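You operate a simulated robot arm through the tools that you are given. There is no shell and no other tool. Be economical: measure what you need, move in short steps, check, and stop when the job is done.

You are at the controls of a simulated two-armed robot. One attempt, no reset.

TASK
Take the basket with orange handle and put it on the bench area marked pump work. Then take the measuring glass with black band on the top of the short trials table and put it away on the top of the near grey cabinet. Then press the blue button marked prime filter two times. Then fetch the white tub with yellow lid and set it on the shelf under the covers table. The order counts. Set down upright: measuring glass with black band, white tub with yellow lid.

Only the result counts: the job must be done as asked and must still hold three seconds after the hand-in. Knocking over, shifting, dropping, spilling or breaking anything else fails it. Lids that push on must go on centred and level and be pressed home; caps that screw on are set level and turned clockwise until they are tight.

THE ROBOT
Two 7-joint arms with two-finger parallel grippers on one trunk, on a base that drives. Base frame: it is fixed to the floor where the robot stands at the start and does not move with it; the origin is under the middle of the robot, x ahead of it, y to its left, z up. Readings come in mm, rad, newtons and seconds.
The left shoulder is at the start at [50, 168, 1032], the right one opposite. Places, roughly: basket with orange handle (16x11x9 cm) [500, 200, 300]; bench area marked pump work [-1300, 4000, 900]; blue button marked prime filter [400, 1300, 800]; measuring glass with black band [750, 750, 1000]; shelf under the covers table [-3800, 1000, 300]; top of the near grey cabinet [500, 6600, 900]; white tub with yellow lid (8x8x9 cm) [-1800, -400, 1700]. Payload 1.57 kg a hand.
Tool frame (each hand has its own): the origin (TCP) lies between the finger pads and is the grasp point; the fingertips stand 30 mm ahead of it; z points along the fingers, y is the line along which they close. The gripper opens to 80 mm. The fingers are 17 mm wide and 12 mm thick; the gripper's body (40 by 82 mm) begins 80 mm behind the TCP.
Orientation is told as [roll, pitch, yaw] about the base's x, y, z axes, in that order, counted from this pose: with the fingers straight down and closing along the base's y, the tool's x points along the base's -x, its y along +y and its z along -z.

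THE INTERFACE
- The arms move only by the tool servo_tool. It takes "left_plan", "right_plan" or both (then of equal length, played together; a hand with none holds still); each is a list of rows, each a list of 7 numbers: the shift along the base's x, y, z in units of 250 mm (1.0 is 250 mm), then the turn, a rotation vector about the base's x, y, z in units of 120 degrees (1.0 is 120 degrees), then the opening, from 0 (shut) to 1 (fully open). In form: [[tx, ty, tz, rx, ry, rz, gripper], ...]. A call has 1 to 12 rows; each row is the pose to reach, as a shift and turn from the pose commanded when the call began. A call with a number of a shift or a turn outside -1 to 1 is refused whole. Rows are played at 5 a second. More than 50 mm and 0.15 rad between two rows, or a gripper value outside its range, and nothing of the call is played. A pose out of reach is approached as far as the arm can. The call stops where the force on the tool passes 40 N (or 10 N more than at its start, if that is more) or the arm is blocked; 0.2 s more then pass. Each finger travels about 45 mm/s and halts on what it meets, pressing with about 36 N; the grip force reading is that of the motor and also rises with nothing between the fingers. The clock runs only during rows and for 0.2 s after the last one: add rows that repeat a pose to give the fingers time. The reply holds the time, the measured pose of the TCP, the force on the tool along the base axes, the opening and the grip force, in the units named above and with some noise, with the torque about the TCP (base axes, N m) and any sound that the robot's microphone picked up.
- Cameras (640 x 400 px; columns grow to the right, rows downward): "scene" is now at [124, 46.2, 1241.1]; the picture's right is [0.48, -0.87, 0.00], its down [-0.58, -0.32, -0.75] and it looks along [0.65, 0.36, -0.66] (base axes); focal length 214 px, centre (320, 200). "left" rides on the left gripper at [72, 7, -122] in its tool frame; the picture's right is [-0.09, 1.00, 0.00], its down [-0.84, -0.08, -0.54] and it looks along [-0.54, -0.05, 0.84] (tool axes); focal length 238 px, centre (320, 200). "right" rides on the right gripper at [72, -7, -122] in its tool frame; the picture's right is [0.09, 1.00, 0.00], its down [-0.84, 0.08, -0.54] and it looks along [-0.54, 0.05, 0.84] (tool axes); focal length 238 px, centre (320, 200). There is no depth. A picture from a camera that has moved, and an enlarged one, comes with that camera's place and axes in the base frame and with its lens. The place of the scene camera against the robot may be out by one fixed shift of up to 25 mm in any direction.
- get_image(camera): a new picture of that camera. It takes no simulated time.
- slide_trunk(by): slides the trunk up (or, below 0, down) by that many mm; the arms and the scene camera ride with it, the base frame stays. It gives what a move gives, with no picture.
- drive_base(legs): drives the robot by 1 to 6 legs, each [ahead, left, turn to the left] in mm, mm and rad, along the robot's own axes; the way and the turn of a leg run together, so that a leg with both is an arc; at most 1500 mm and 3.142 rad a leg. The arms and the cameras ride along, it lands a little off, and it stops where it bumps. It gives what a move gives.
- turn_head(pan, tilt): turns the head with the scene camera to pan (to the left, within 1.396 rad either way) and tilt (down, from -0.506 to 1.204), counted from straight ahead of the robot. It gives what a move gives.
- close_up(camera, box): a new picture of the part [left, top, right, bottom] of that camera's present view, enlarged. It takes no simulated time.
- sign_off(): hands the job in; it is judged then, once.

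Work in short steps. Places have to be worked out from the pictures, the camera data and where the tool is seen: move nearer, look again, correct. Check each grasp and each placing, and mend what went wrong. You have 165 turns and 122 pictures in all, those below and enlarged ones among them. Open the grippers and draw the arms clear of the work before you hand the job in, unless the task says otherwise; then end with one line.

The tools are called after ">>>" as name(argument=value, ...) on one line, values as JSON. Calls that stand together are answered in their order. servo_tool: Moves the arms, as the interface text tells. Its arguments: {"type":"object","properties":{"left_plan":{"type":"array","items":{"type":"array","items":{"type":"number"}}},"right_plan":{"type":"array","items":{"type":"array","items":{"type":"number"}}}},"required":[]} The other tools are called the same way: slide_trunk (by) slides the trunk up or down; drive_base (legs) drives the base; turn_head (pan, tilt) turns the head that bears the scene camera; get_image (camera) takes a picture; close_up (camera, box) takes an enlarged picture of a part of a camera's view; sign_off () hands the job in.

At the start:

```text
time: 0.0
left_ee_pos: [369.7, 435.5, 1043.0]
left_orientation: [0.0, 0.0, 0.001]
left_wrist_force: [0.0, 0.5, -0.2]
left_moment: [0.0, -0.01, -0.04]
left_gripper_width: 80.1
left_finger_force: 0.1
right_ee_pos: [409.8, 7.5, 1120.9]
right_orientation: [0.0, -0.001, 0.001]
right_wrist_force: [-1.0, -0.5, 0.3]
right_moment: [-0.01, 0.02, 0.0]
right_gripper_width: 80.0
right_finger_force: 0.2
trunk travel left (down, up): [-200.0, 243.0]
robot x, y, heading: [1.6, 0.4, -0.002]
head pan, tilt: [0.506, 0.726]
```

scene: 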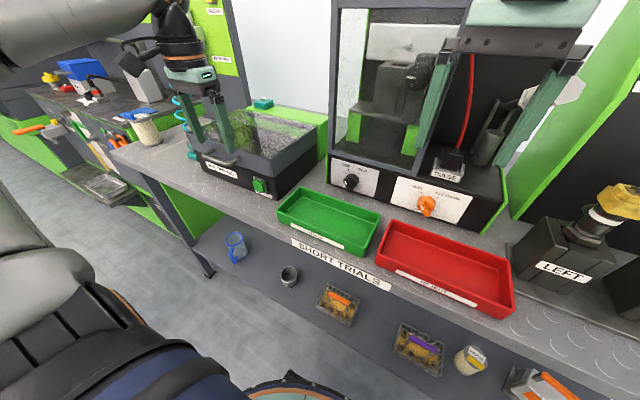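
right: 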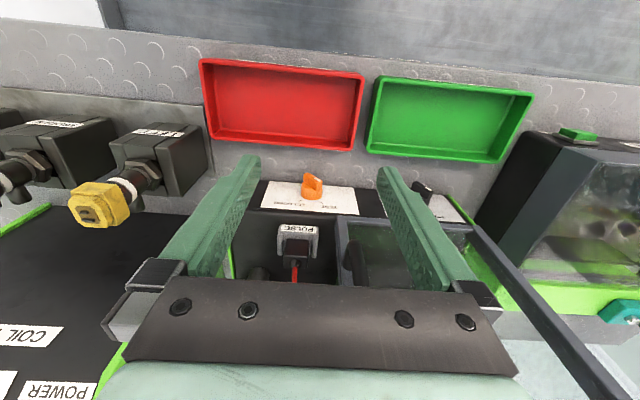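
left: 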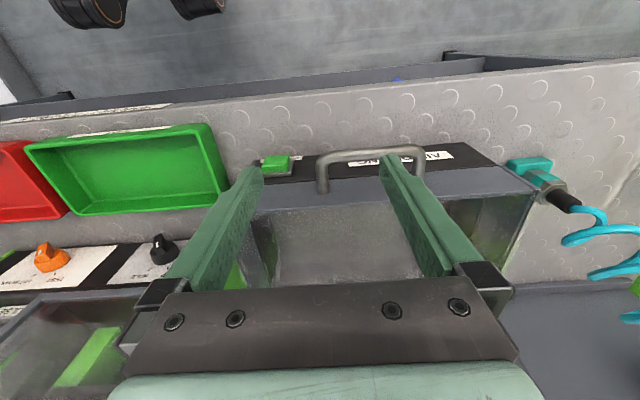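

I'll start by looking closer at the shelf below the table, where the baskets seem to be.

>>> close_up(camera="scene", box=[200, 220, 520, 400])

>>> close_up(camera="scene", box=[0, 40, 240, 190])

```text
2.00 times, centred on (360, 310) of scene
camera zoom: at [124.0, 46.2, 1241.1], right [0.48, -0.87, 0.0], down [-0.58, -0.32, -0.75], along [0.65, 0.36, -0.66], focal length 429 px, centre (240, -20)
```

zoom: 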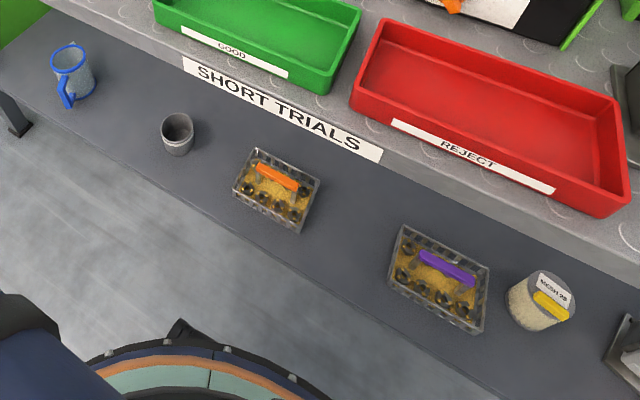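

```text
2.67 times, centred on (120, 115) of scene
camera zoom: at [124.0, 46.2, 1241.1], right [0.48, -0.87, 0.0], down [-0.58, -0.32, -0.75], along [0.65, 0.36, -0.66], focal length 572 px, centre (853, 427)
```

zoom: 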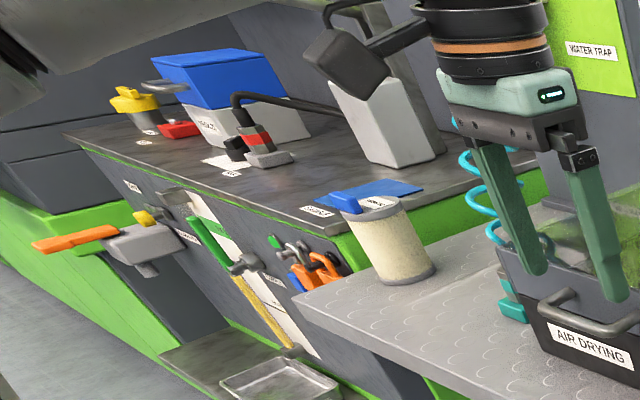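

The orange-handled basket is on the lower shelf, about 180 mm in from the table edge. I'll look around for floor space before backing off.

>>> turn_head(pan=-1.39, tilt=0.3)

>>> get_image(camera="scene")

>>> turn_head(pan=1.39, tilt=0.3)

>>> get_image(camera="scene")

```text
time: 1.9
left_ee_pos: [370.6, 434.2, 1043.0]
left_orientation: [0.0, 0.0, 0.001]
left_wrist_force: [-0.8, -0.3, -0.4]
left_moment: [-0.01, 0.0, 0.0]
left_gripper_width: 79.8
left_finger_force: 0.1
right_ee_pos: [410.9, 5.8, 1121.7]
right_orientation: [-0.002, 0.0, 0.001]
right_wrist_force: [-0.2, 0.7, -0.1]
right_moment: [0.0, 0.0, -0.02]
right_gripper_width: 80.1
right_finger_force: 0.1
trunk travel left (down, up): [-200.0, 243.0]
robot x, y, heading: [0.2, -2.2, -0.002]
head pan, tilt: [-1.389, 0.3]
```

```text
116 pictures are left
camera scene: at [67.5, -86.3, 1279.4], right [-0.98, -0.18, 0.0], down [-0.05, 0.29, -0.96], along [0.17, -0.94, -0.3], focal length 214 px, centre (320, 200)
```

scene: 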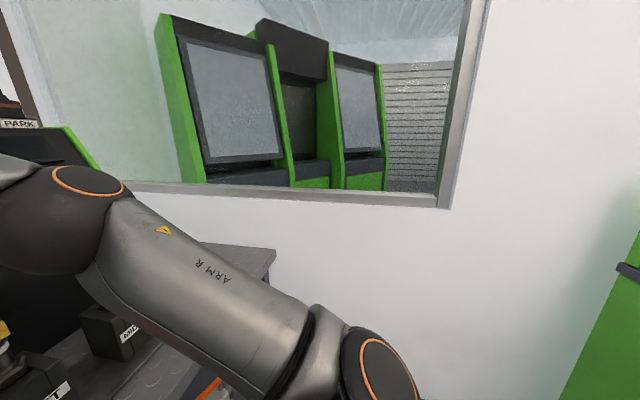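

```text
time: 4.3
left_ee_pos: [370.7, 435.7, 1042.9]
left_orientation: [-0.001, 0.0, 0.001]
left_wrist_force: [0.4, -0.5, -0.6]
left_moment: [0.01, -0.05, 0.02]
left_gripper_width: 80.2
left_finger_force: 0.0
right_ee_pos: [410.1, 5.6, 1122.1]
right_orientation: [0.0, 0.001, 0.002]
right_wrist_force: [1.4, -1.1, 0.0]
right_moment: [0.0, 0.0, 0.0]
right_gripper_width: 80.2
right_finger_force: 0.2
trunk travel left (down, up): [-200.0, 243.0]
robot x, y, heading: [-0.7, 1.7, -0.001]
head pan, tilt: [1.389, 0.3]
```

```text
115 pictures are left
camera scene: at [67.5, 97.3, 1279.4], right [0.98, -0.18, 0.0], down [-0.05, -0.29, -0.96], along [0.17, 0.94, -0.3], focal length 214 px, centre (320, 200)
```

scene: 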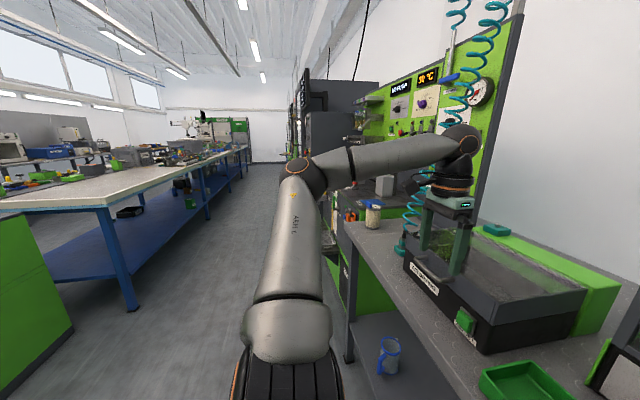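

The aisle is open behind for about a metre. I'll back off 350 mm to get the hands clear of the table, with the head facing front.

>>> drive_base(legs=[[-380, 0, 0]])

>>> turn_head(pan=0.3, tilt=0.6)

>>> get_image(camera="scene")

```text
time: 6.7
left_ee_pos: [-12.2, 435.8, 1043.6]
left_orientation: [0.001, 0.0, 0.002]
left_wrist_force: [0.0, 0.3, 0.2]
left_moment: [0.01, 0.02, 0.01]
left_gripper_width: 79.9
left_finger_force: 0.1
right_ee_pos: [28.7, 6.7, 1121.5]
right_orientation: [0.0, 0.0, 0.002]
right_wrist_force: [0.0, -0.9, 0.3]
right_moment: [0.03, 0.0, 0.01]
right_gripper_width: 80.2
right_finger_force: 0.2
trunk travel left (down, up): [-200.0, 243.0]
robot x, y, heading: [-380.4, -0.3, 0.004]
head pan, tilt: [1.389, 0.3]
```

```text
time: 8.1
left_ee_pos: [-10.7, 434.8, 1043.6]
left_orientation: [0.001, 0.0, 0.003]
left_wrist_force: [-0.8, 0.1, -0.5]
left_moment: [-0.02, -0.03, 0.01]
left_gripper_width: 80.1
left_finger_force: 0.1
right_ee_pos: [28.7, 7.4, 1121.0]
right_orientation: [0.0, 0.001, 0.003]
right_wrist_force: [0.6, -0.9, 0.8]
right_moment: [0.01, -0.02, 0.03]
right_gripper_width: 80.3
right_finger_force: 0.1
trunk travel left (down, up): [-200.0, 243.0]
robot x, y, heading: [-380.7, -0.7, 0.004]
head pan, tilt: [0.3, 0.6]
```

```text
114 pictures are left
camera scene: at [-246.3, 31.6, 1251.9], right [0.3, -0.95, 0.0], down [-0.54, -0.17, -0.83], along [0.79, 0.25, -0.56], focal length 214 px, centre (320, 200)
```

scene: 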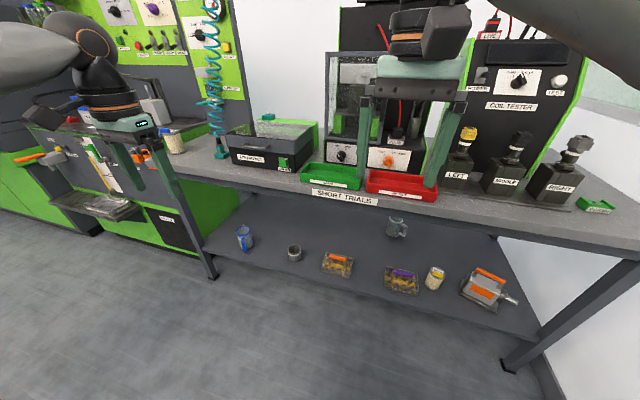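

The basket is visible under the table; I'll zoom in to get its orientation.

>>> close_up(camera="scene", box=[280, 220, 440, 320])

>>> close_up(camera="scene", box=[130, 80, 290, 180])

```text
4.00 times, centred on (360, 270) of scene
camera zoom: at [-246.3, 31.6, 1251.9], right [0.3, -0.95, 0.0], down [-0.54, -0.17, -0.83], along [0.79, 0.25, -0.56], focal length 858 px, centre (160, -80)
```

zoom: 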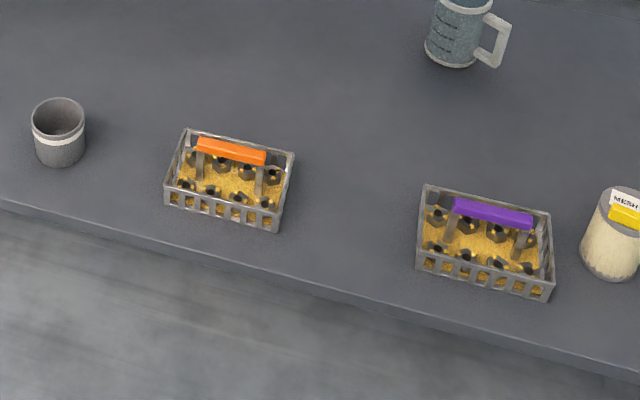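

```text
4.00 times, centred on (210, 130) of scene
camera zoom: at [-246.3, 31.6, 1251.9], right [0.3, -0.95, 0.0], down [-0.54, -0.17, -0.83], along [0.79, 0.25, -0.56], focal length 858 px, centre (760, 480)
```

zoom: 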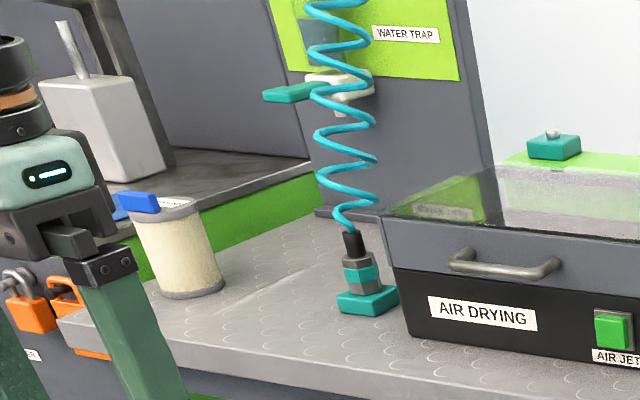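

The bar of the handle runs along y, at about x 495, y 170, z 385. I'll lower the trunk, fold the right hand back, and turn the left hand so it closes along x.

>>> slide_trunk(by=-200)

>>> servo_tool(right_plan=[[-0.13, -0.12, 0, 0, 0, 0, 1], [-0.27, -0.24, 0, 0, 0, 0, 1], [-0.4, -0.36, 0, 0, 0, 0, 1], [-0.53, -0.48, 0, 0, 0, 0, 1], [-0.67, -0.6, 0, 0, 0, 0, 1], [-0.8, -0.72, 0, 0, 0, 0, 1], [-0.8, -0.72, 0, 0, 0, 0, 1], [-0.8, -0.72, 0, 0, 0, 0, 1], [-0.8, -0.72, 0, 0, 0, 0, 1], [-0.8, -0.72, 0, 0, 0, 0, 1], [-0.8, -0.72, 0, 0, 0, 0, 1]], left_plan=[[0, -0.05, -0.1, 0, 0, -0.07, 0.6], [0, -0.1, -0.2, 0, 0, -0.14, 0.6], [0, -0.15, -0.3, 0, 0, -0.21, 0.6], [0, -0.2, -0.4, 0, 0, -0.28, 0.6], [0, -0.25, -0.5, 0, 0, -0.35, 0.6], [0, -0.3, -0.6, 0, 0, -0.42, 0.6], [0, -0.35, -0.7, 0, 0, -0.49, 0.6], [0, -0.4, -0.8, 0, 0, -0.56, 0.6], [0, -0.45, -0.9, 0, 0, -0.63, 0.6], [0, -0.5, -0.95, 0, 0, -0.7, 0.6], [0, -0.55, -1, 0, 0, -0.75, 0.6]])

>>> get_image(camera="scene")

```text
time: 10.2
left_ee_pos: [-11.9, 436.2, 843.8]
left_orientation: [0.001, 0.001, 0.003]
left_wrist_force: [0.0, 0.8, -0.5]
left_moment: [-0.02, 0.03, -0.02]
left_gripper_width: 80.0
left_finger_force: 0.1
right_ee_pos: [30.0, 6.6, 921.8]
right_orientation: [0.0, 0.0, 0.002]
right_wrist_force: [0.3, 0.8, -0.3]
right_moment: [-0.04, 0.0, -0.01]
right_gripper_width: 80.1
right_finger_force: 0.1
trunk travel left (down, up): [0.0, 443.0]
robot x, y, heading: [-382.6, -0.3, -0.003]
head pan, tilt: [0.3, 0.6]
```

```text
time: 12.6
left_ee_pos: [-9.6, 298.7, 593.5]
left_orientation: [0.001, 0.0, -1.573]
left_wrist_force: [-0.9, -0.2, 1.3]
left_moment: [-0.01, -0.01, -0.03]
left_gripper_width: 48.1
left_finger_force: 0.1
right_ee_pos: [-171.1, -173.2, 922.9]
right_orientation: [-0.001, 0.0, 0.002]
right_wrist_force: [0.1, 0.0, -0.2]
right_moment: [-0.01, -0.04, 0.01]
right_gripper_width: 79.9
right_finger_force: 0.1
trunk travel left (down, up): [0.0, 443.0]
robot x, y, heading: [-379.2, 0.5, 0.005]
head pan, tilt: [0.3, 0.6]
```

```text
111 pictures are left
camera scene: at [-246.3, 31.6, 1051.9], right [0.3, -0.95, 0.0], down [-0.54, -0.17, -0.83], along [0.79, 0.24, -0.56], focal length 214 px, centre (320, 200)
```

scene: 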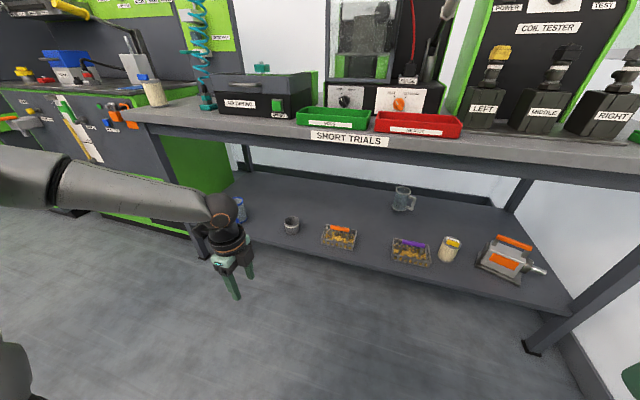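

The vertical pose reaches well. I'll extend forward and down in free space to the relative pose needed, then check where the elbow lies.

>>> servo_tool(left_plan=[[0.06, -0.1, -0.1, 0, 0, 0, 0.6], [0.12, -0.2, -0.2, 0, 0, 0, 0.6], [0.18, -0.3, -0.3, 0, 0, 0, 0.6], [0.24, -0.4, -0.4, 0, 0, 0, 0.6], [0.32, -0.5, -0.5, 0, 0, 0, 0.6]])

>>> turn_head(pan=0.7, tilt=0.6)

>>> get_image(camera="scene")

```text
time: 13.8
left_ee_pos: [35.1, 218.3, 513.7]
left_orientation: [0.0, 0.0, -1.569]
left_wrist_force: [-0.4, -0.7, 0.0]
left_moment: [-0.04, -0.02, -0.02]
left_gripper_width: 48.1
left_finger_force: 0.1
left hand out of reach, approached as far as the arm can: row 4, 5
right_ee_pos: [-172.0, -172.1, 923.2]
right_orientation: [0.001, 0.001, 0.003]
right_wrist_force: [0.7, 0.2, 1.1]
right_moment: [0.0, 0.0, 0.0]
right_gripper_width: 79.9
right_finger_force: 0.0
trunk travel left (down, up): [0.0, 443.0]
robot x, y, heading: [-378.6, -0.0, -0.001]
head pan, tilt: [0.3, 0.6]
```

```text
time: 14.7
left_ee_pos: [36.4, 218.4, 514.4]
left_orientation: [0.0, -0.001, -1.569]
left_wrist_force: [0.1, -0.8, -0.4]
left_moment: [-0.02, -0.02, 0.0]
left_gripper_width: 47.9
left_finger_force: 0.1
right_ee_pos: [-170.8, -173.1, 921.9]
right_orientation: [0.0, 0.0, 0.003]
right_wrist_force: [-0.8, -0.8, -0.2]
right_moment: [0.0, 0.0, 0.01]
right_gripper_width: 80.0
right_finger_force: 0.0
trunk travel left (down, up): [0.0, 443.0]
robot x, y, heading: [-380.7, 2.8, 0.003]
head pan, tilt: [0.7, 0.6]
```

```text
110 pictures are left
camera scene: at [-263.1, 62.3, 1051.9], right [0.64, -0.76, 0.0], down [-0.43, -0.36, -0.83], along [0.63, 0.53, -0.56], focal length 214 px, centre (320, 200)
```

scene: 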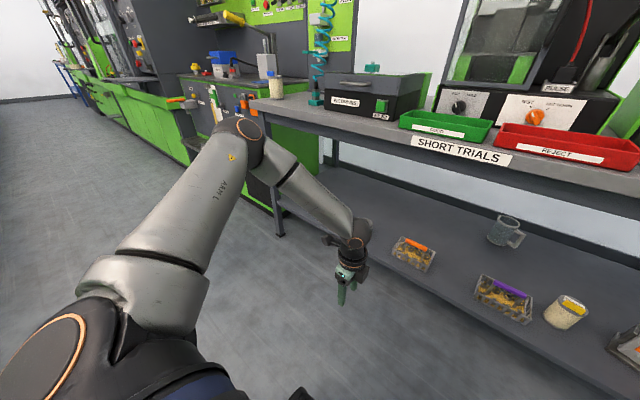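

Straight down is limited by the wrist here, so I'll need a tilted approach with the robot farther back. First a close look at the handle's cross-section.

>>> close_up(camera="scene", box=[382, 228, 446, 278])

```text
8.00 times, centred on (414, 253) of scene
camera zoom: at [-263.1, 62.3, 1051.9], right [0.64, -0.76, 0.0], down [-0.43, -0.36, -0.83], along [0.63, 0.53, -0.56], focal length 1716 px, centre (-432, -224)
```

zoom: 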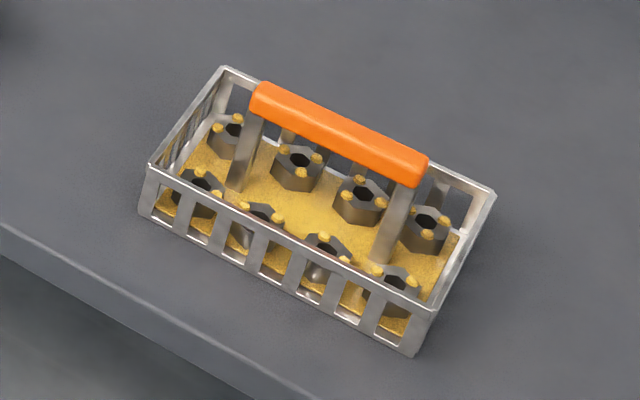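

The bar is a box on two posts, so flat pads should align with it. I'll bring the tool to horizontal with the fingers above and below the bar, in free space in front of the shelf.

>>> servo_tool(left_plan=[[0.06, 0, -0.02, 0, -0.0682, 0, 0.6], [0.12, 0, -0.04, 0, -0.1364, 0, 0.6], [0.18, 0, -0.06, 0, -0.2045, 0, 0.6], [0.24, 0, -0.08, 0, -0.2727, 0, 0.6], [0.3, 0, -0.1, 0, -0.3409, 0, 0.6], [0.36, 0, -0.12, 0, -0.4091, 0, 0.6], [0.42, 0, -0.14, 0, -0.4773, 0, 0.6], [0.48, 0, -0.16, 0, -0.5455, 0, 0.6], [0.54, 0, -0.18, 0, -0.6136, 0, 0.6], [0.6, 0, -0.2, 0, -0.6818, 0, 0.6], [0.66, 0, -0.22, 0, -0.75, 0, 0.6]])

>>> get_image(camera="scene")

>>> get_image(camera="left")

```text
time: 17.1
left_ee_pos: [161.3, 290.5, 649.3]
left_orientation: [1.573, -0.001, -1.573]
left_wrist_force: [0.3, 0.8, 0.6]
left_moment: [0.03, 0.0, 0.01]
left_gripper_width: 48.2
left_finger_force: 0.0
left hand out of reach, approached as far as the arm can: row 3, 4, 5, 6, 7, 8, 9, 10, 11
right_ee_pos: [-171.4, -172.8, 923.1]
right_orientation: [0.0, 0.001, 0.002]
right_wrist_force: [0.3, -0.1, -0.4]
right_moment: [-0.02, -0.03, -0.03]
right_gripper_width: 80.2
right_finger_force: 0.1
trunk travel left (down, up): [0.0, 443.0]
robot x, y, heading: [-379.1, -1.2, -0.001]
head pan, tilt: [0.7, 0.6]
```

```text
108 pictures are left
camera scene: at [-263.1, 62.3, 1051.9], right [0.64, -0.76, 0.0], down [-0.43, -0.36, -0.83], along [0.63, 0.53, -0.56], focal length 214 px, centre (320, 200)
```

scene: 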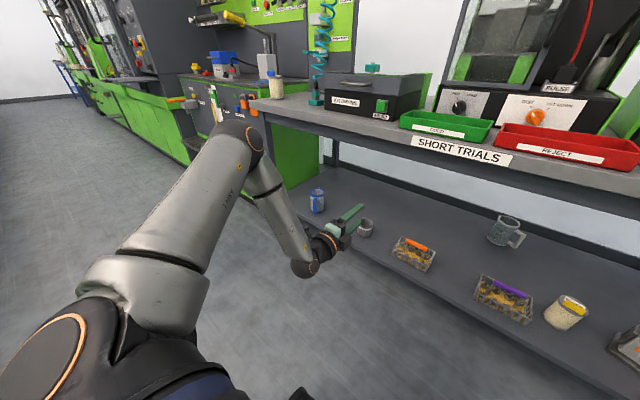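

```text
107 pictures are left
camera left: at [39.4, 361.0, 657.6], right [0.0, -0.09, 1.0], down [-0.54, -0.84, -0.08], along [0.84, -0.54, -0.05], focal length 238 px, centre (320, 200)
```

left: 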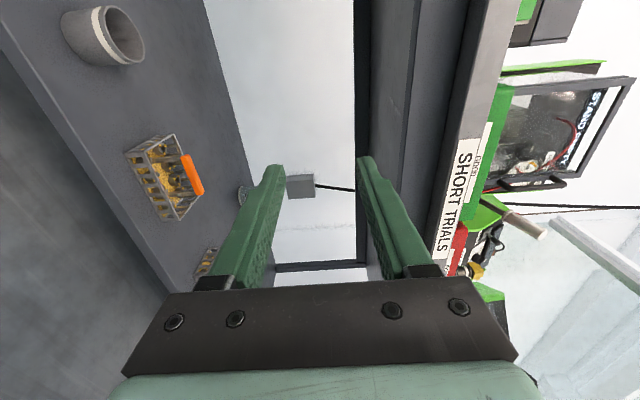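

Fully horizontal is limited at low height too. I'll try a tilt of about 45° further out and lower, still in free space.

>>> servo_tool(left_plan=[[0.03, -0.05, -0.12, 0, 0.06, 0, 0.6], [0.06, -0.1, -0.24, 0, 0.12, 0, 0.6], [0.09, -0.15, -0.36, 0, 0.18, 0, 0.6], [0.12, -0.2, -0.48, 0, 0.24, 0, 0.6], [0.15, -0.25, -0.6, 0, 0.3, 0, 0.6], [0.18, -0.3, -0.72, 0, 0.36, 0, 0.6], [0.2, -0.35, -0.84, 0, 0.4, 0, 0.6], [0.22, -0.4, -0.9, 0, 0.4, 0, 0.6]])

>>> get_image(camera="scene")

```text
time: 18.9
left_ee_pos: [155.9, 250.6, 533.0]
left_orientation: [0.733, -0.001, -1.57]
left_wrist_force: [0.9, 0.2, -0.5]
left_moment: [0.0, 0.02, -0.01]
left_gripper_width: 48.1
left_finger_force: 0.0
left hand out of reach, approached as far as the arm can: row 1, 2, 3, 4, 5, 6, 7, 8
right_ee_pos: [-171.7, -172.9, 923.3]
right_orientation: [-0.001, 0.001, 0.003]
right_wrist_force: [0.6, -0.9, 0.0]
right_moment: [0.0, -0.01, 0.0]
right_gripper_width: 80.1
right_finger_force: 0.0
trunk travel left (down, up): [0.0, 443.0]
robot x, y, heading: [-378.3, -1.1, 0.007]
head pan, tilt: [0.7, 0.6]
```

```text
106 pictures are left
camera scene: at [-263.1, 62.3, 1051.9], right [0.64, -0.76, 0.0], down [-0.43, -0.36, -0.83], along [0.63, 0.53, -0.56], focal length 214 px, centre (320, 200)
```

scene: 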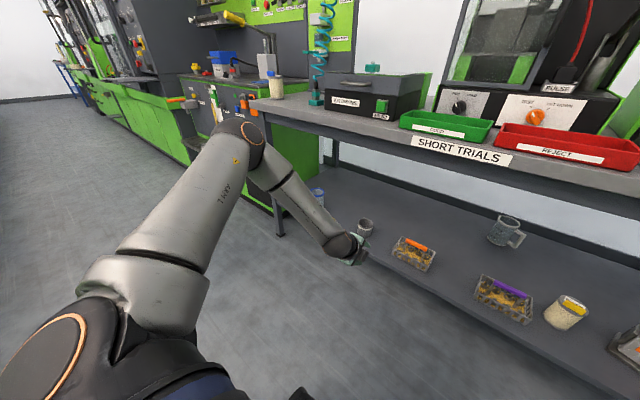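

The elbow seems stuck, maybe because of a wrist roll limit. I'll undo the roll in place to see whether the arm then reaches lower and further.

>>> servo_tool(left_plan=[[0, 0, 0.1, -0.0456, 0, 0.0506, 0.6], [0, 0, 0.2, -0.0913, 0, 0.1013, 0.6], [0, 0, 0.3, -0.1369, 0, 0.1519, 0.6], [0, 0, 0.4, -0.1825, 0, 0.2025, 0.6], [0, 0, 0.5, -0.228, 0, 0.253, 0.6], [0, 0, 0.6, -0.2738, 0, 0.3038, 0.6], [0, 0, 0.7, -0.3195, 0, 0.3545, 0.6], [0, 0, 0.7, -0.365, 0, 0.405, 0.6], [0, 0, 0.7, -0.4107, 0, 0.4557, 0.6], [0, 0, 0.7, -0.4564, 0, 0.5064, 0.6], [0, 0, 0.7, -0.502, 0, 0.557, 0.6]])

>>> get_image(camera="scene")

```text
time: 21.3
left_ee_pos: [156.5, 251.8, 705.3]
left_orientation: [-0.006, -0.732, 0.007]
left_wrist_force: [0.4, -0.5, 0.3]
left_moment: [0.04, 0.04, -0.05]
left_gripper_width: 48.0
left_finger_force: 0.0
right_ee_pos: [-169.7, -173.3, 923.8]
right_orientation: [0.0, 0.0, 0.001]
right_wrist_force: [-0.1, 0.5, 0.1]
right_moment: [0.04, 0.01, 0.0]
right_gripper_width: 79.9
right_finger_force: 0.0
trunk travel left (down, up): [0.0, 443.0]
robot x, y, heading: [-383.3, -0.7, 0.0]
head pan, tilt: [0.7, 0.6]
```

```text
105 pictures are left
camera scene: at [-263.1, 62.3, 1051.9], right [0.64, -0.76, 0.0], down [-0.43, -0.36, -0.83], along [0.63, 0.53, -0.56], focal length 214 px, centre (320, 200)
```

scene: 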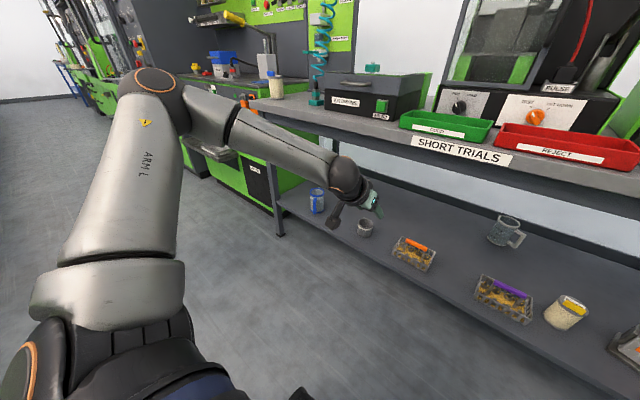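

Shifts count from the reached pose. From this orientation I'll extend lower and slightly outward to test the reach.

>>> servo_tool(left_plan=[[0.03, 0, -0.15, 0, 0, 0, 0.6], [0.06, 0, -0.3, 0, 0, 0, 0.6], [0.09, 0, -0.45, 0, 0, 0, 0.6], [0.12, 0, -0.6, 0, 0, 0, 0.6], [0.15, 0, -0.75, 0, 0, 0, 0.6], [0.18, 0, -0.9, 0, 0, 0, 0.6], [0.2, 0, -1, 0, 0, 0, 0.6]])

>>> get_image(camera="scene")

```text
time: 22.9
left_ee_pos: [167.4, 282.0, 522.8]
left_orientation: [-0.002, -0.733, 0.003]
left_wrist_force: [0.0, -0.2, -0.5]
left_moment: [0.01, 0.02, -0.01]
left_gripper_width: 48.1
left_finger_force: 0.0
left hand out of reach, approached as far as the arm can: row 5, 6, 7
right_ee_pos: [-171.3, -173.3, 922.8]
right_orientation: [0.0, 0.0, 0.002]
right_wrist_force: [0.1, -0.3, 0.2]
right_moment: [0.04, 0.01, 0.01]
right_gripper_width: 80.1
right_finger_force: 0.0
trunk travel left (down, up): [0.0, 443.0]
robot x, y, heading: [-382.6, 2.8, -0.0]
head pan, tilt: [0.7, 0.6]
```

```text
104 pictures are left
camera scene: at [-263.1, 62.4, 1051.9], right [0.64, -0.76, 0.0], down [-0.43, -0.36, -0.83], along [0.63, 0.53, -0.56], focal length 214 px, centre (320, 200)
```

scene: 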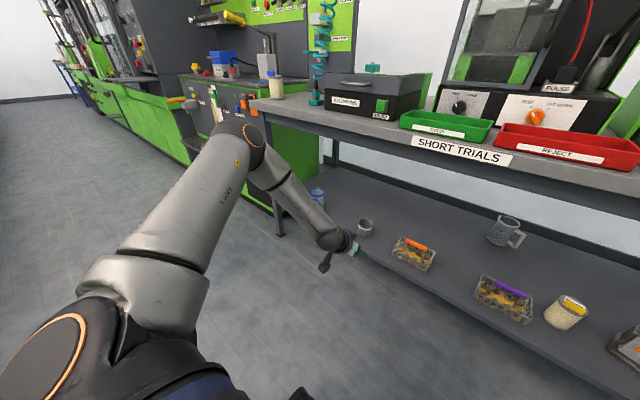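

The elbow is stuck at one spot, so a shoulder limit is involved. I'll test how low the hand goes pointing straight down nearer to the robot.

>>> servo_tool(left_plan=[[-0.14, 0, 0.05, 0, 0.058, 0, 0.6], [-0.28, 0, 0.1, 0, 0.116, 0, 0.6], [-0.42, 0, 0.1, 0, 0.174, 0, 0.6], [-0.56, 0, 0.1, 0, 0.232, 0, 0.6], [-0.7, 0, 0.1, 0, 0.29, 0, 0.6], [-0.84, 0, 0.05, 0, 0.35, 0, 0.6], [-0.98, 0, -0.1, 0, 0.35, 0, 0.6], [-0.98, 0, -0.25, 0, 0.35, 0, 0.6], [-0.98, 0, -0.4, 0, 0.35, 0, 0.6], [-0.98, 0, -0.55, 0, 0.35, 0, 0.6], [-0.98, 0, -0.7, 0, 0.35, 0, 0.6]])

>>> get_image(camera="scene")

```text
refused: row 7 steps farther than a row can; nothing moved
```

```text
103 pictures are left
camera scene: at [-263.1, 62.4, 1051.9], right [0.64, -0.76, 0.0], down [-0.43, -0.36, -0.83], along [0.63, 0.53, -0.56], focal length 214 px, centre (320, 200)
```

scene: 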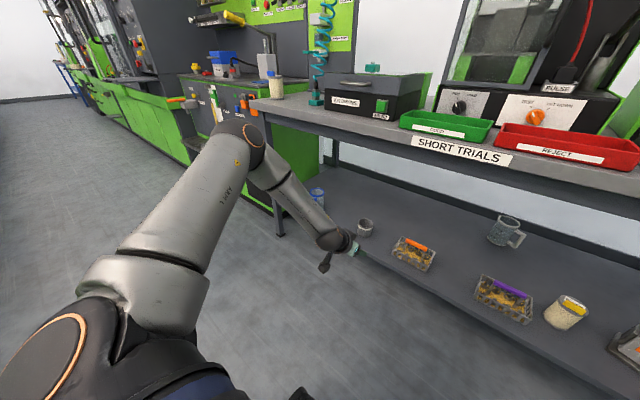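

One step was too large; I'll resend it with smaller steps.

>>> servo_tool(left_plan=[[-0.14, 0, 0.05, 0, 0.058, 0, 0.6], [-0.28, 0, 0.1, 0, 0.116, 0, 0.6], [-0.42, 0, 0.1, 0, 0.174, 0, 0.6], [-0.56, 0, 0.1, 0, 0.232, 0, 0.6], [-0.7, 0, 0.1, 0, 0.29, 0, 0.6], [-0.84, 0, 0.05, 0, 0.35, 0, 0.6], [-0.98, 0, -0.05, 0, 0.35, 0, 0.6], [-0.98, 0, -0.2, 0, 0.35, 0, 0.6], [-0.98, 0, -0.35, 0, 0.35, 0, 0.6], [-0.98, 0, -0.5, 0, 0.35, 0, 0.6], [-0.98, 0, -0.68, 0, 0.35, 0, 0.6]])

>>> get_image(camera="scene")

```text
time: 25.3
left_ee_pos: [-76.7, 287.3, 437.0]
left_orientation: [-0.002, 0.001, 0.002]
left_wrist_force: [0.0, 0.1, 0.6]
left_moment: [0.03, 0.0, -0.01]
left_gripper_width: 48.0
left_finger_force: 0.1
left hand out of reach, approached as far as the arm can: row 9, 10, 11
right_ee_pos: [-171.4, -174.0, 922.0]
right_orientation: [0.0, 0.0, 0.0]
right_wrist_force: [-0.4, 0.6, 0.5]
right_moment: [0.02, -0.02, 0.01]
right_gripper_width: 80.0
right_finger_force: 0.1
trunk travel left (down, up): [0.0, 443.0]
robot x, y, heading: [-381.0, 1.6, 0.001]
head pan, tilt: [0.7, 0.6]
```

```text
102 pictures are left
camera scene: at [-263.1, 62.4, 1051.9], right [0.65, -0.76, 0.0], down [-0.43, -0.36, -0.83], along [0.63, 0.53, -0.56], focal length 214 px, centre (320, 200)
```

scene: 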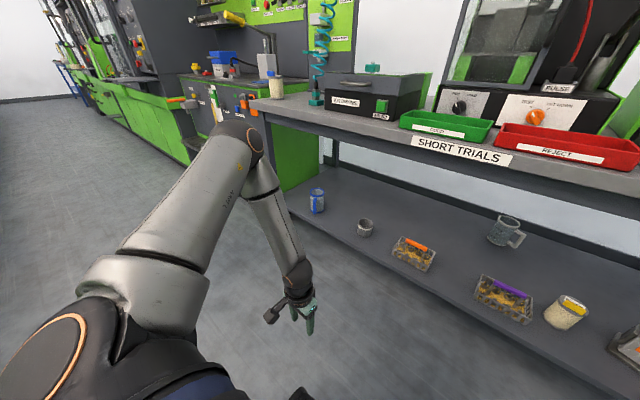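

The joint limits seem to hold the elbow in this posture. I'll turn the robot along the open aisle so I can safely try an extended-arm posture.

>>> drive_base(legs=[[0, 0, 1.5708]])

>>> turn_head(pan=0.3, tilt=0.4)

>>> get_image(camera="scene")

```text
time: 29.5
left_ee_pos: [-670.1, 303.1, 436.9]
left_orientation: [-0.002, -0.001, 1.576]
left_wrist_force: [0.7, 0.9, -0.4]
left_moment: [0.01, -0.02, 0.05]
left_gripper_width: 48.2
left_finger_force: 0.0
right_ee_pos: [-208.1, 209.9, 923.3]
right_orientation: [-0.002, 0.0, 1.575]
right_wrist_force: [-0.8, 0.3, 0.1]
right_moment: [0.03, -0.01, -0.02]
right_gripper_width: 80.0
right_finger_force: 0.1
trunk travel left (down, up): [0.0, 443.0]
robot x, y, heading: [-381.6, -3.8, 1.575]
head pan, tilt: [0.7, 0.6]
```

```text
time: 30.4
left_ee_pos: [-670.1, 303.7, 438.1]
left_orientation: [-0.002, -0.003, 1.577]
left_wrist_force: [-0.3, 0.1, 0.6]
left_moment: [-0.02, 0.02, -0.01]
left_gripper_width: 48.0
left_finger_force: 0.0
right_ee_pos: [-209.1, 209.5, 922.6]
right_orientation: [-0.001, 0.0, 1.577]
right_wrist_force: [-1.5, -0.4, -0.4]
right_moment: [0.03, -0.04, 0.01]
right_gripper_width: 80.0
right_finger_force: 0.2
trunk travel left (down, up): [0.0, 443.0]
robot x, y, heading: [-381.0, -3.5, 1.574]
head pan, tilt: [0.3, 0.4]
```

```text
101 pictures are left
camera scene: at [-398.6, 133.7, 1070.1], right [0.95, 0.3, 0.0], down [0.12, -0.37, -0.92], along [-0.28, 0.88, -0.39], focal length 214 px, centre (320, 200)
```

scene: 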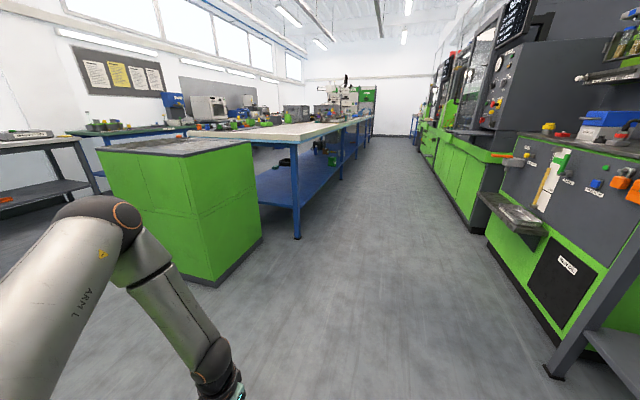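

Forward is now +y with a clear aisle. I'll raise the left hand, tilt it forward and extend the arm.

>>> servo_tool(left_plan=[[0.04, 0.06, 0.1, 0.042, 0, 0, 0.6], [0.08, 0.12, 0.2, 0.084, 0, 0, 0.6], [0.12, 0.18, 0.3, 0.126, 0, 0, 0.6], [0.16, 0.24, 0.4, 0.168, 0, 0, 0.6], [0.2, 0.3, 0.5, 0.21, 0, 0, 0.6], [0.24, 0.4, 0.6, 0.252, 0, 0, 0.6], [0.28, 0.5, 0.7, 0.294, 0, 0, 0.6], [0.32, 0.6, 0.8, 0.336, 0, 0, 0.6], [0.36, 0.7, 0.9, 0.378, 0, 0, 0.6], [0.4, 0.8, 1, 0.42, 0, 0, 0.6], [0.44, 0.9, 1, 0.46, 0, 0, 0.6], [0.48, 1, 1, 0.5, 0, 0, 0.6]])

>>> servo_tool(left_plan=[[0, 0.12, -0.08, 0, 0, 0, 0.6], [0, 0.24, -0.16, 0, 0, 0, 0.6], [0, 0.36, -0.24, 0, 0, 0, 0.6], [0, 0.48, -0.32, 0, 0, 0, 0.6], [0, 0.6, -0.4, 0, 0, 0, 0.6], [0, 0.7, -0.5, 0, 0, 0, 0.6]])

>>> get_image(camera="scene")

```text
time: 33.0
left_ee_pos: [-551.1, 553.3, 687.2]
left_orientation: [-0.009, -1.048, 1.579]
left_wrist_force: [0.0, 0.3, 0.5]
left_moment: [-0.05, 0.01, 0.01]
left_gripper_width: 48.0
left_finger_force: 0.0
right_ee_pos: [-208.6, 209.5, 923.0]
right_orientation: [0.0, -0.001, 1.576]
right_wrist_force: [-0.2, 0.0, 0.1]
right_moment: [0.04, -0.01, 0.0]
right_gripper_width: 79.8
right_finger_force: 0.0
trunk travel left (down, up): [0.0, 443.0]
robot x, y, heading: [-381.1, -0.6, 1.572]
head pan, tilt: [0.3, 0.4]
```

```text
time: 34.4
left_ee_pos: [-612.2, 641.5, 645.8]
left_orientation: [-0.011, -1.046, 1.579]
left_wrist_force: [0.1, -0.8, -0.5]
left_moment: [0.0, 0.01, 0.02]
left_gripper_width: 48.0
left_finger_force: 0.1
left hand out of reach, approached as far as the arm can: row 2, 3, 4, 5, 6
right_ee_pos: [-207.6, 210.6, 923.8]
right_orientation: [0.001, -0.001, 1.576]
right_wrist_force: [0.5, 0.6, 0.1]
right_moment: [0.01, 0.0, -0.03]
right_gripper_width: 80.1
right_finger_force: 0.1
trunk travel left (down, up): [0.0, 443.0]
robot x, y, heading: [-382.6, 1.2, 1.574]
head pan, tilt: [0.3, 0.4]
```

```text
100 pictures are left
camera scene: at [-398.5, 133.6, 1070.1], right [0.95, 0.3, 0.0], down [0.12, -0.37, -0.92], along [-0.28, 0.88, -0.39], focal length 214 px, centre (320, 200)
```

scene: 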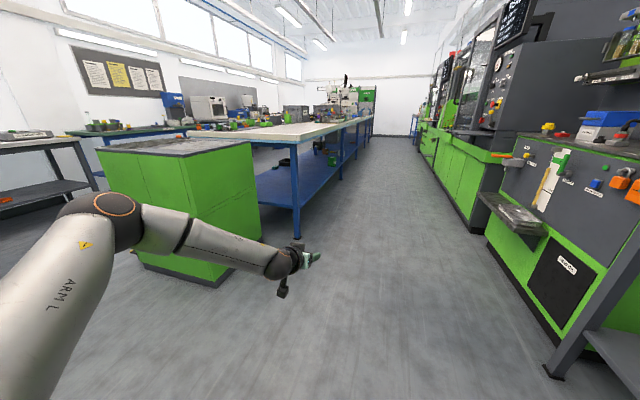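

The elbow can't come further forward. I'll test going low with the hand more to the left side, where the upper arm may drop more.

>>> servo_tool(left_plan=[[-0.07, -0.083, 0, -0.042, 0, 0, 0.6], [-0.13, -0.167, 0, -0.083, 0, 0, 0.6], [-0.2, -0.25, 0, -0.125, 0, 0, 0.6], [-0.27, -0.333, 0, -0.167, 0, 0, 0.6], [-0.33, -0.417, 0, -0.208, 0, 0, 0.6], [-0.4, -0.5, 0, -0.25, 0, 0, 0.6], [-0.47, -0.583, 0, -0.292, 0, 0, 0.6], [-0.53, -0.667, 0, -0.333, 0, 0, 0.6], [-0.6, -0.75, 0, -0.375, 0, 0, 0.6], [-0.67, -0.833, 0, -0.417, 0, 0, 0.6], [-0.73, -0.917, 0, -0.458, 0, 0, 0.6], [-0.8, -1, 0, -0.5, 0, 0, 0.6]])

>>> servo_tool(left_plan=[[-0.05, -0.08, -0.1, 0, 0, 0, 0.6], [-0.1, -0.15, -0.2, 0, 0, 0, 0.6], [-0.15, -0.23, -0.3, 0, 0, 0, 0.6], [-0.2, -0.3, -0.4, 0, 0, 0, 0.6], [-0.25, -0.38, -0.5, 0, 0, 0, 0.6], [-0.3, -0.45, -0.6, 0, 0, 0, 0.6], [-0.35, -0.53, -0.7, 0, 0, 0, 0.6], [-0.4, -0.6, -0.8, 0, 0, 0, 0.6], [-0.45, -0.68, -0.9, 0, 0, 0, 0.6], [-0.48, -0.76, -1, 0, 0, 0, 0.6]])

>>> turn_head(pan=0.8, tilt=0.6)

>>> get_image(camera="scene")

```text
time: 37.0
left_ee_pos: [-811.9, 385.6, 641.9]
left_orientation: [0.0, 0.0, 1.574]
left_wrist_force: [0.7, 0.2, -0.4]
left_moment: [0.01, 0.0, 0.01]
left_gripper_width: 48.0
left_finger_force: 0.0
right_ee_pos: [-208.2, 209.8, 923.0]
right_orientation: [0.0, -0.001, 1.577]
right_wrist_force: [0.1, 0.2, -0.3]
right_moment: [0.0, 0.04, -0.02]
right_gripper_width: 79.8
right_finger_force: 0.0
trunk travel left (down, up): [0.0, 443.0]
robot x, y, heading: [-378.5, 2.4, 1.572]
head pan, tilt: [0.3, 0.4]
```

```text
time: 39.2
left_ee_pos: [-933.7, 196.8, 393.0]
left_orientation: [-0.001, -0.002, 1.575]
left_wrist_force: [-0.6, 0.0, -0.2]
left_moment: [0.02, -0.03, 0.01]
left_gripper_width: 48.0
left_finger_force: 0.0
right_ee_pos: [-208.6, 210.9, 921.8]
right_orientation: [0.001, 0.0, 1.576]
right_wrist_force: [0.2, 0.5, -1.2]
right_moment: [0.0, 0.05, 0.02]
right_gripper_width: 80.1
right_finger_force: 0.0
trunk travel left (down, up): [0.0, 443.0]
robot x, y, heading: [-379.4, -0.7, 1.571]
head pan, tilt: [0.3, 0.4]
```

```text
time: 40.1
left_ee_pos: [-933.2, 197.6, 393.0]
left_orientation: [-0.002, -0.001, 1.574]
left_wrist_force: [0.4, -0.3, 0.2]
left_moment: [0.04, 0.0, -0.02]
left_gripper_width: 48.1
left_finger_force: 0.0
right_ee_pos: [-209.0, 210.1, 921.0]
right_orientation: [0.001, 0.0, 1.576]
right_wrist_force: [-0.6, -0.1, -0.7]
right_moment: [-0.03, 0.0, 0.0]
right_gripper_width: 80.1
right_finger_force: 0.0
trunk travel left (down, up): [0.0, 443.0]
robot x, y, heading: [-378.6, 1.0, 1.577]
head pan, tilt: [0.799, 0.6]
```

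```text
99 pictures are left
camera scene: at [-434.4, 106.7, 1051.9], right [0.69, 0.72, 0.0], down [0.41, -0.39, -0.83], along [-0.59, 0.57, -0.56], focal length 214 px, centre (320, 200)
```

scene: 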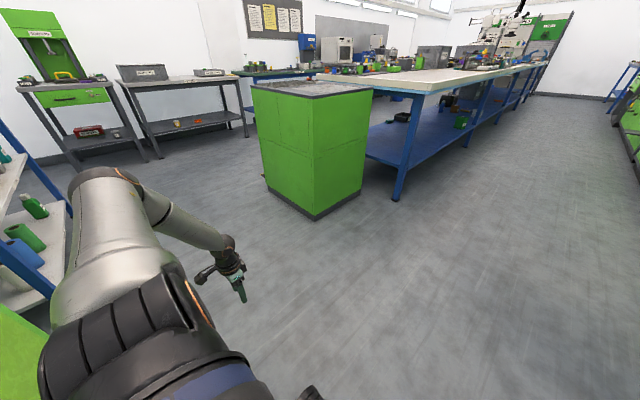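

Sideways the arm reaches low without limit. I'll stand side-on to the table with my left side facing it, turning right through the clear aisle.

>>> drive_base(legs=[[0, 0, -3.1416]])

>>> turn_head(pan=1.3, tilt=0.6)

>>> get_image(camera="scene")

```text
refused: -3.1416 is not a number from -3.14159 to 3.14159
```

```text
time: 41.0
left_ee_pos: [-933.2, 197.4, 393.6]
left_orientation: [-0.002, -0.001, 1.577]
left_wrist_force: [-1.1, 0.5, -0.1]
left_moment: [-0.01, 0.01, -0.05]
left_gripper_width: 48.1
left_finger_force: 0.1
right_ee_pos: [-208.7, 210.0, 922.8]
right_orientation: [0.001, 0.002, 1.576]
right_wrist_force: [0.2, 0.4, 1.4]
right_moment: [-0.01, -0.02, 0.02]
right_gripper_width: 80.1
right_finger_force: 0.1
trunk travel left (down, up): [0.0, 443.0]
robot x, y, heading: [-384.0, -0.8, 1.578]
head pan, tilt: [1.3, 0.6]
```

```text
98 pictures are left
camera scene: at [-456.1, 68.6, 1051.9], right [0.26, 0.96, 0.0], down [0.54, -0.15, -0.83], along [-0.8, 0.22, -0.56], focal length 214 px, centre (320, 200)
```

scene: 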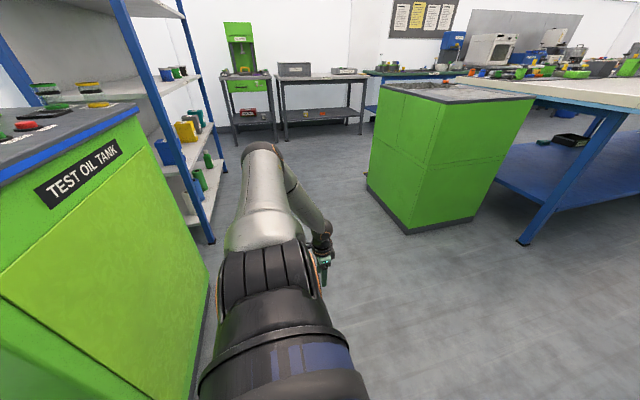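

Same turn, with a legal number.

>>> drive_base(legs=[[0, 0, -3.141]])

>>> get_image(camera="scene")

```text
time: 48.6
left_ee_pos: [185.4, -152.0, 393.1]
left_orientation: [-0.001, 0.001, -1.483]
left_wrist_force: [0.2, -0.3, -0.3]
left_moment: [0.01, -0.01, 0.0]
left_gripper_width: 48.0
left_finger_force: 0.0
right_ee_pos: [-536.4, -224.8, 921.8]
right_orientation: [-0.002, -0.001, -1.484]
right_wrist_force: [-0.1, 0.6, -0.4]
right_moment: [-0.01, 0.01, -0.01]
right_gripper_width: 80.1
right_finger_force: 0.1
trunk travel left (down, up): [0.0, 443.0]
robot x, y, heading: [-382.6, 1.9, -1.482]
head pan, tilt: [1.3, 0.6]
```

```text
97 pictures are left
camera scene: at [-280.3, -50.7, 1051.9], right [-0.18, -0.98, 0.0], down [-0.56, 0.1, -0.83], along [0.81, -0.15, -0.56], focal length 214 px, centre (320, 200)
```

scene: 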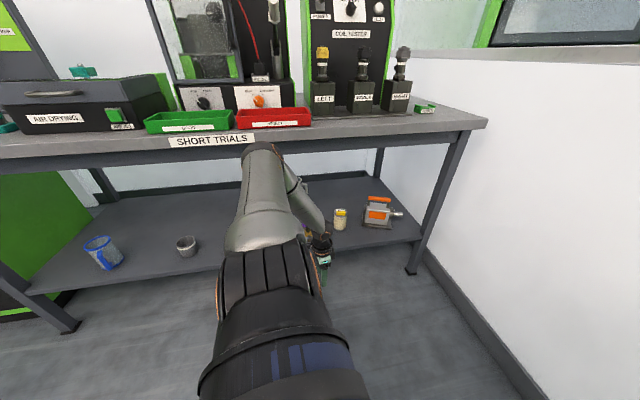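

I'll straighten to face −y and move to about (-560, 200), so the shoulder lines up with the basket and there's room to form the horizontal grasp pose.

>>> drive_base(legs=[[-100, 0, -0.09], [-100, -180, 0]])

>>> servo_tool(left_plan=[[0.05, 0.03, 0, 0, -0.0682, 0, 0.5], [0.1, 0.06, 0, 0, -0.1364, 0, 0.5], [0.15, 0.09, 0, 0, -0.2045, 0, 0.5], [0.2, 0.12, 0, 0, -0.2727, 0, 0.5], [0.25, 0.15, 0, 0, -0.3409, 0, 0.5], [0.3, 0.18, 0, 0, -0.4091, 0, 0.5], [0.35, 0.2, 0, 0, -0.4773, 0, 0.5], [0.4, 0.23, 0, 0, -0.5455, 0, 0.5], [0.45, 0.26, 0, 0, -0.6136, 0, 0.5], [0.5, 0.28, 0, 0, -0.6818, 0, 0.5], [0.55, 0.3, 0, 0, -0.75, 0, 0.5]])

>>> get_image(camera="scene")

```text
time: 51.0
left_ee_pos: [-13.9, -3.6, 393.4]
left_orientation: [-0.002, -0.001, -1.581]
left_wrist_force: [0.3, 0.4, -0.1]
left_moment: [-0.02, 0.05, -0.02]
left_gripper_width: 48.2
left_finger_force: 0.2
right_ee_pos: [-739.4, -6.8, 922.0]
right_orientation: [0.0, 0.001, -1.58]
right_wrist_force: [0.2, -0.3, -0.9]
right_moment: [0.01, 0.0, 0.0]
right_gripper_width: 79.8
right_finger_force: 0.2
trunk travel left (down, up): [0.0, 443.0]
robot x, y, heading: [-562.8, 203.6, -1.583]
head pan, tilt: [1.3, 0.6]
```

```text
time: 53.4
left_ee_pos: [122.9, 71.9, 392.0]
left_orientation: [1.573, 0.01, -1.573]
left_wrist_force: [-0.2, 0.0, 0.3]
left_moment: [-0.02, 0.0, 0.01]
left_gripper_width: 39.8
left_finger_force: 0.1
right_ee_pos: [-738.7, -5.8, 922.5]
right_orientation: [0.0, 0.0, -1.58]
right_wrist_force: [-0.1, 0.9, 0.0]
right_moment: [0.01, -0.02, 0.0]
right_gripper_width: 79.8
right_finger_force: 0.0
trunk travel left (down, up): [0.0, 443.0]
robot x, y, heading: [-561.8, 198.7, -1.58]
head pan, tilt: [1.3, 0.6]
```

```text
96 pictures are left
camera scene: at [-467.8, 142.6, 1052.0], right [-0.28, -0.96, 0.0], down [-0.54, 0.16, -0.83], along [0.79, -0.23, -0.56], focal length 214 px, centre (320, 200)
```

scene: 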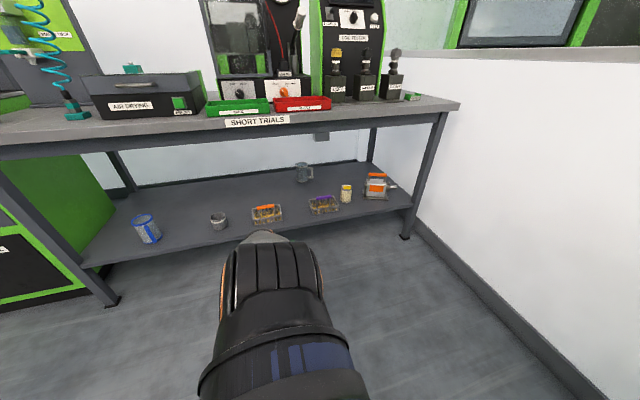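

The horizontal pose at z 392 is reached and the arm lies low. I'll look at the basket with the left wrist camera.

>>> get_image(camera="left")

>>> close_up(camera="scene", box=[236, 190, 316, 240])

```text
95 pictures are left
camera left: at [1.9, 143.6, 401.9], right [0.0, -0.1, 0.99], down [-0.54, -0.84, -0.09], along [0.84, -0.54, -0.05], focal length 238 px, centre (320, 200)
```

left: 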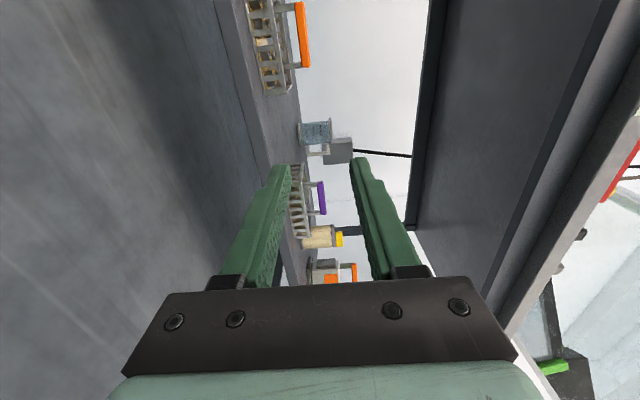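

```text
8.00 times, centred on (276, 215) of scene
camera zoom: at [-467.8, 142.6, 1052.0], right [-0.28, -0.96, 0.0], down [-0.54, 0.16, -0.83], along [0.79, -0.23, -0.56], focal length 1716 px, centre (672, 80)
```

zoom: 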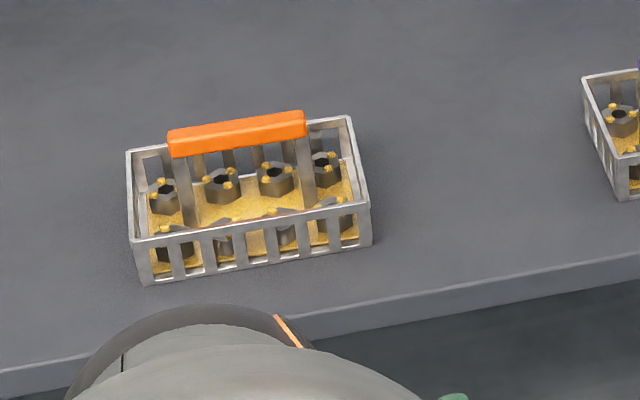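

The bar's middle is near (496, 163, 380) and it lies along y. I'll align y, then slide the base sideways so the hand stops short of the basket, and recheck.

>>> servo_tool(left_plan=[[0, 0.12, 0, 0, 0, 0, 0.5], [0, 0.24, 0, 0, 0, 0, 0.5], [0, 0.364, 0, 0, 0, 0, 0.5]])

>>> drive_base(legs=[[0, 240, 0.01]])

>>> get_image(camera="left")

>>> get_image(camera="scene")

```text
time: 54.2
left_ee_pos: [123.1, 162.6, 394.3]
left_orientation: [1.573, 0.009, -1.57]
left_wrist_force: [-0.2, -0.6, -0.3]
left_moment: [0.01, 0.0, 0.0]
left_gripper_width: 40.1
left_finger_force: 0.2
right_ee_pos: [-738.6, -7.1, 922.6]
right_orientation: [0.001, 0.001, -1.581]
right_wrist_force: [-0.3, 0.8, -0.8]
right_moment: [-0.03, 0.0, 0.01]
right_gripper_width: 80.2
right_finger_force: 0.1
trunk travel left (down, up): [0.0, 443.0]
robot x, y, heading: [-562.4, 203.7, -1.581]
head pan, tilt: [1.3, 0.6]
```

```text
time: 56.0
left_ee_pos: [362.9, 170.0, 394.6]
left_orientation: [1.568, 0.009, -1.561]
left_wrist_force: [-0.4, 0.0, 0.8]
left_moment: [-0.03, -0.03, -0.01]
left_gripper_width: 40.2
left_finger_force: 0.0
right_ee_pos: [-495.0, -8.9, 922.4]
right_orientation: [0.0, -0.001, -1.567]
right_wrist_force: [0.2, -0.3, 0.9]
right_moment: [0.01, -0.02, 0.03]
right_gripper_width: 80.0
right_finger_force: 0.1
trunk travel left (down, up): [0.0, 443.0]
robot x, y, heading: [-323.3, 202.2, -1.567]
head pan, tilt: [1.3, 0.6]
```

```text
93 pictures are left
camera left: at [240.8, 240.5, 403.2], right [0.0, -0.1, 0.99], down [-0.53, -0.84, -0.08], along [0.85, -0.53, -0.06], focal length 238 px, centre (320, 200)
```

left: 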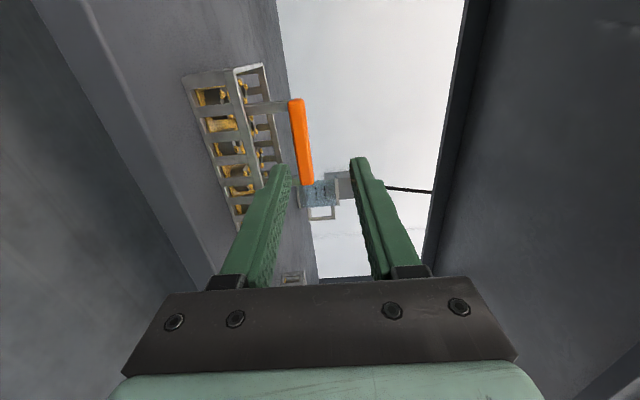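

```text
92 pictures are left
camera scene: at [-227.1, 142.9, 1051.9], right [-0.26, -0.96, 0.0], down [-0.54, 0.15, -0.83], along [0.8, -0.22, -0.56], focal length 214 px, centre (320, 200)
```

scene: 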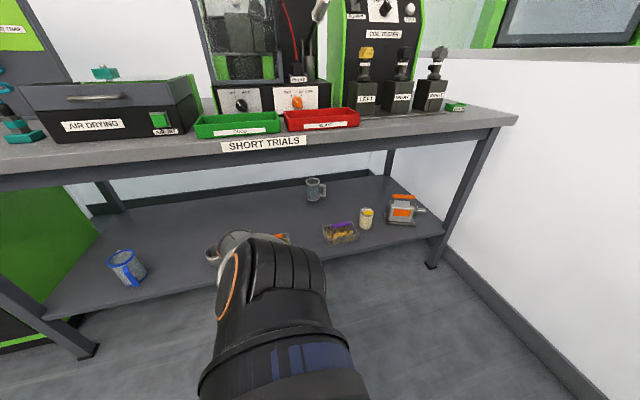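

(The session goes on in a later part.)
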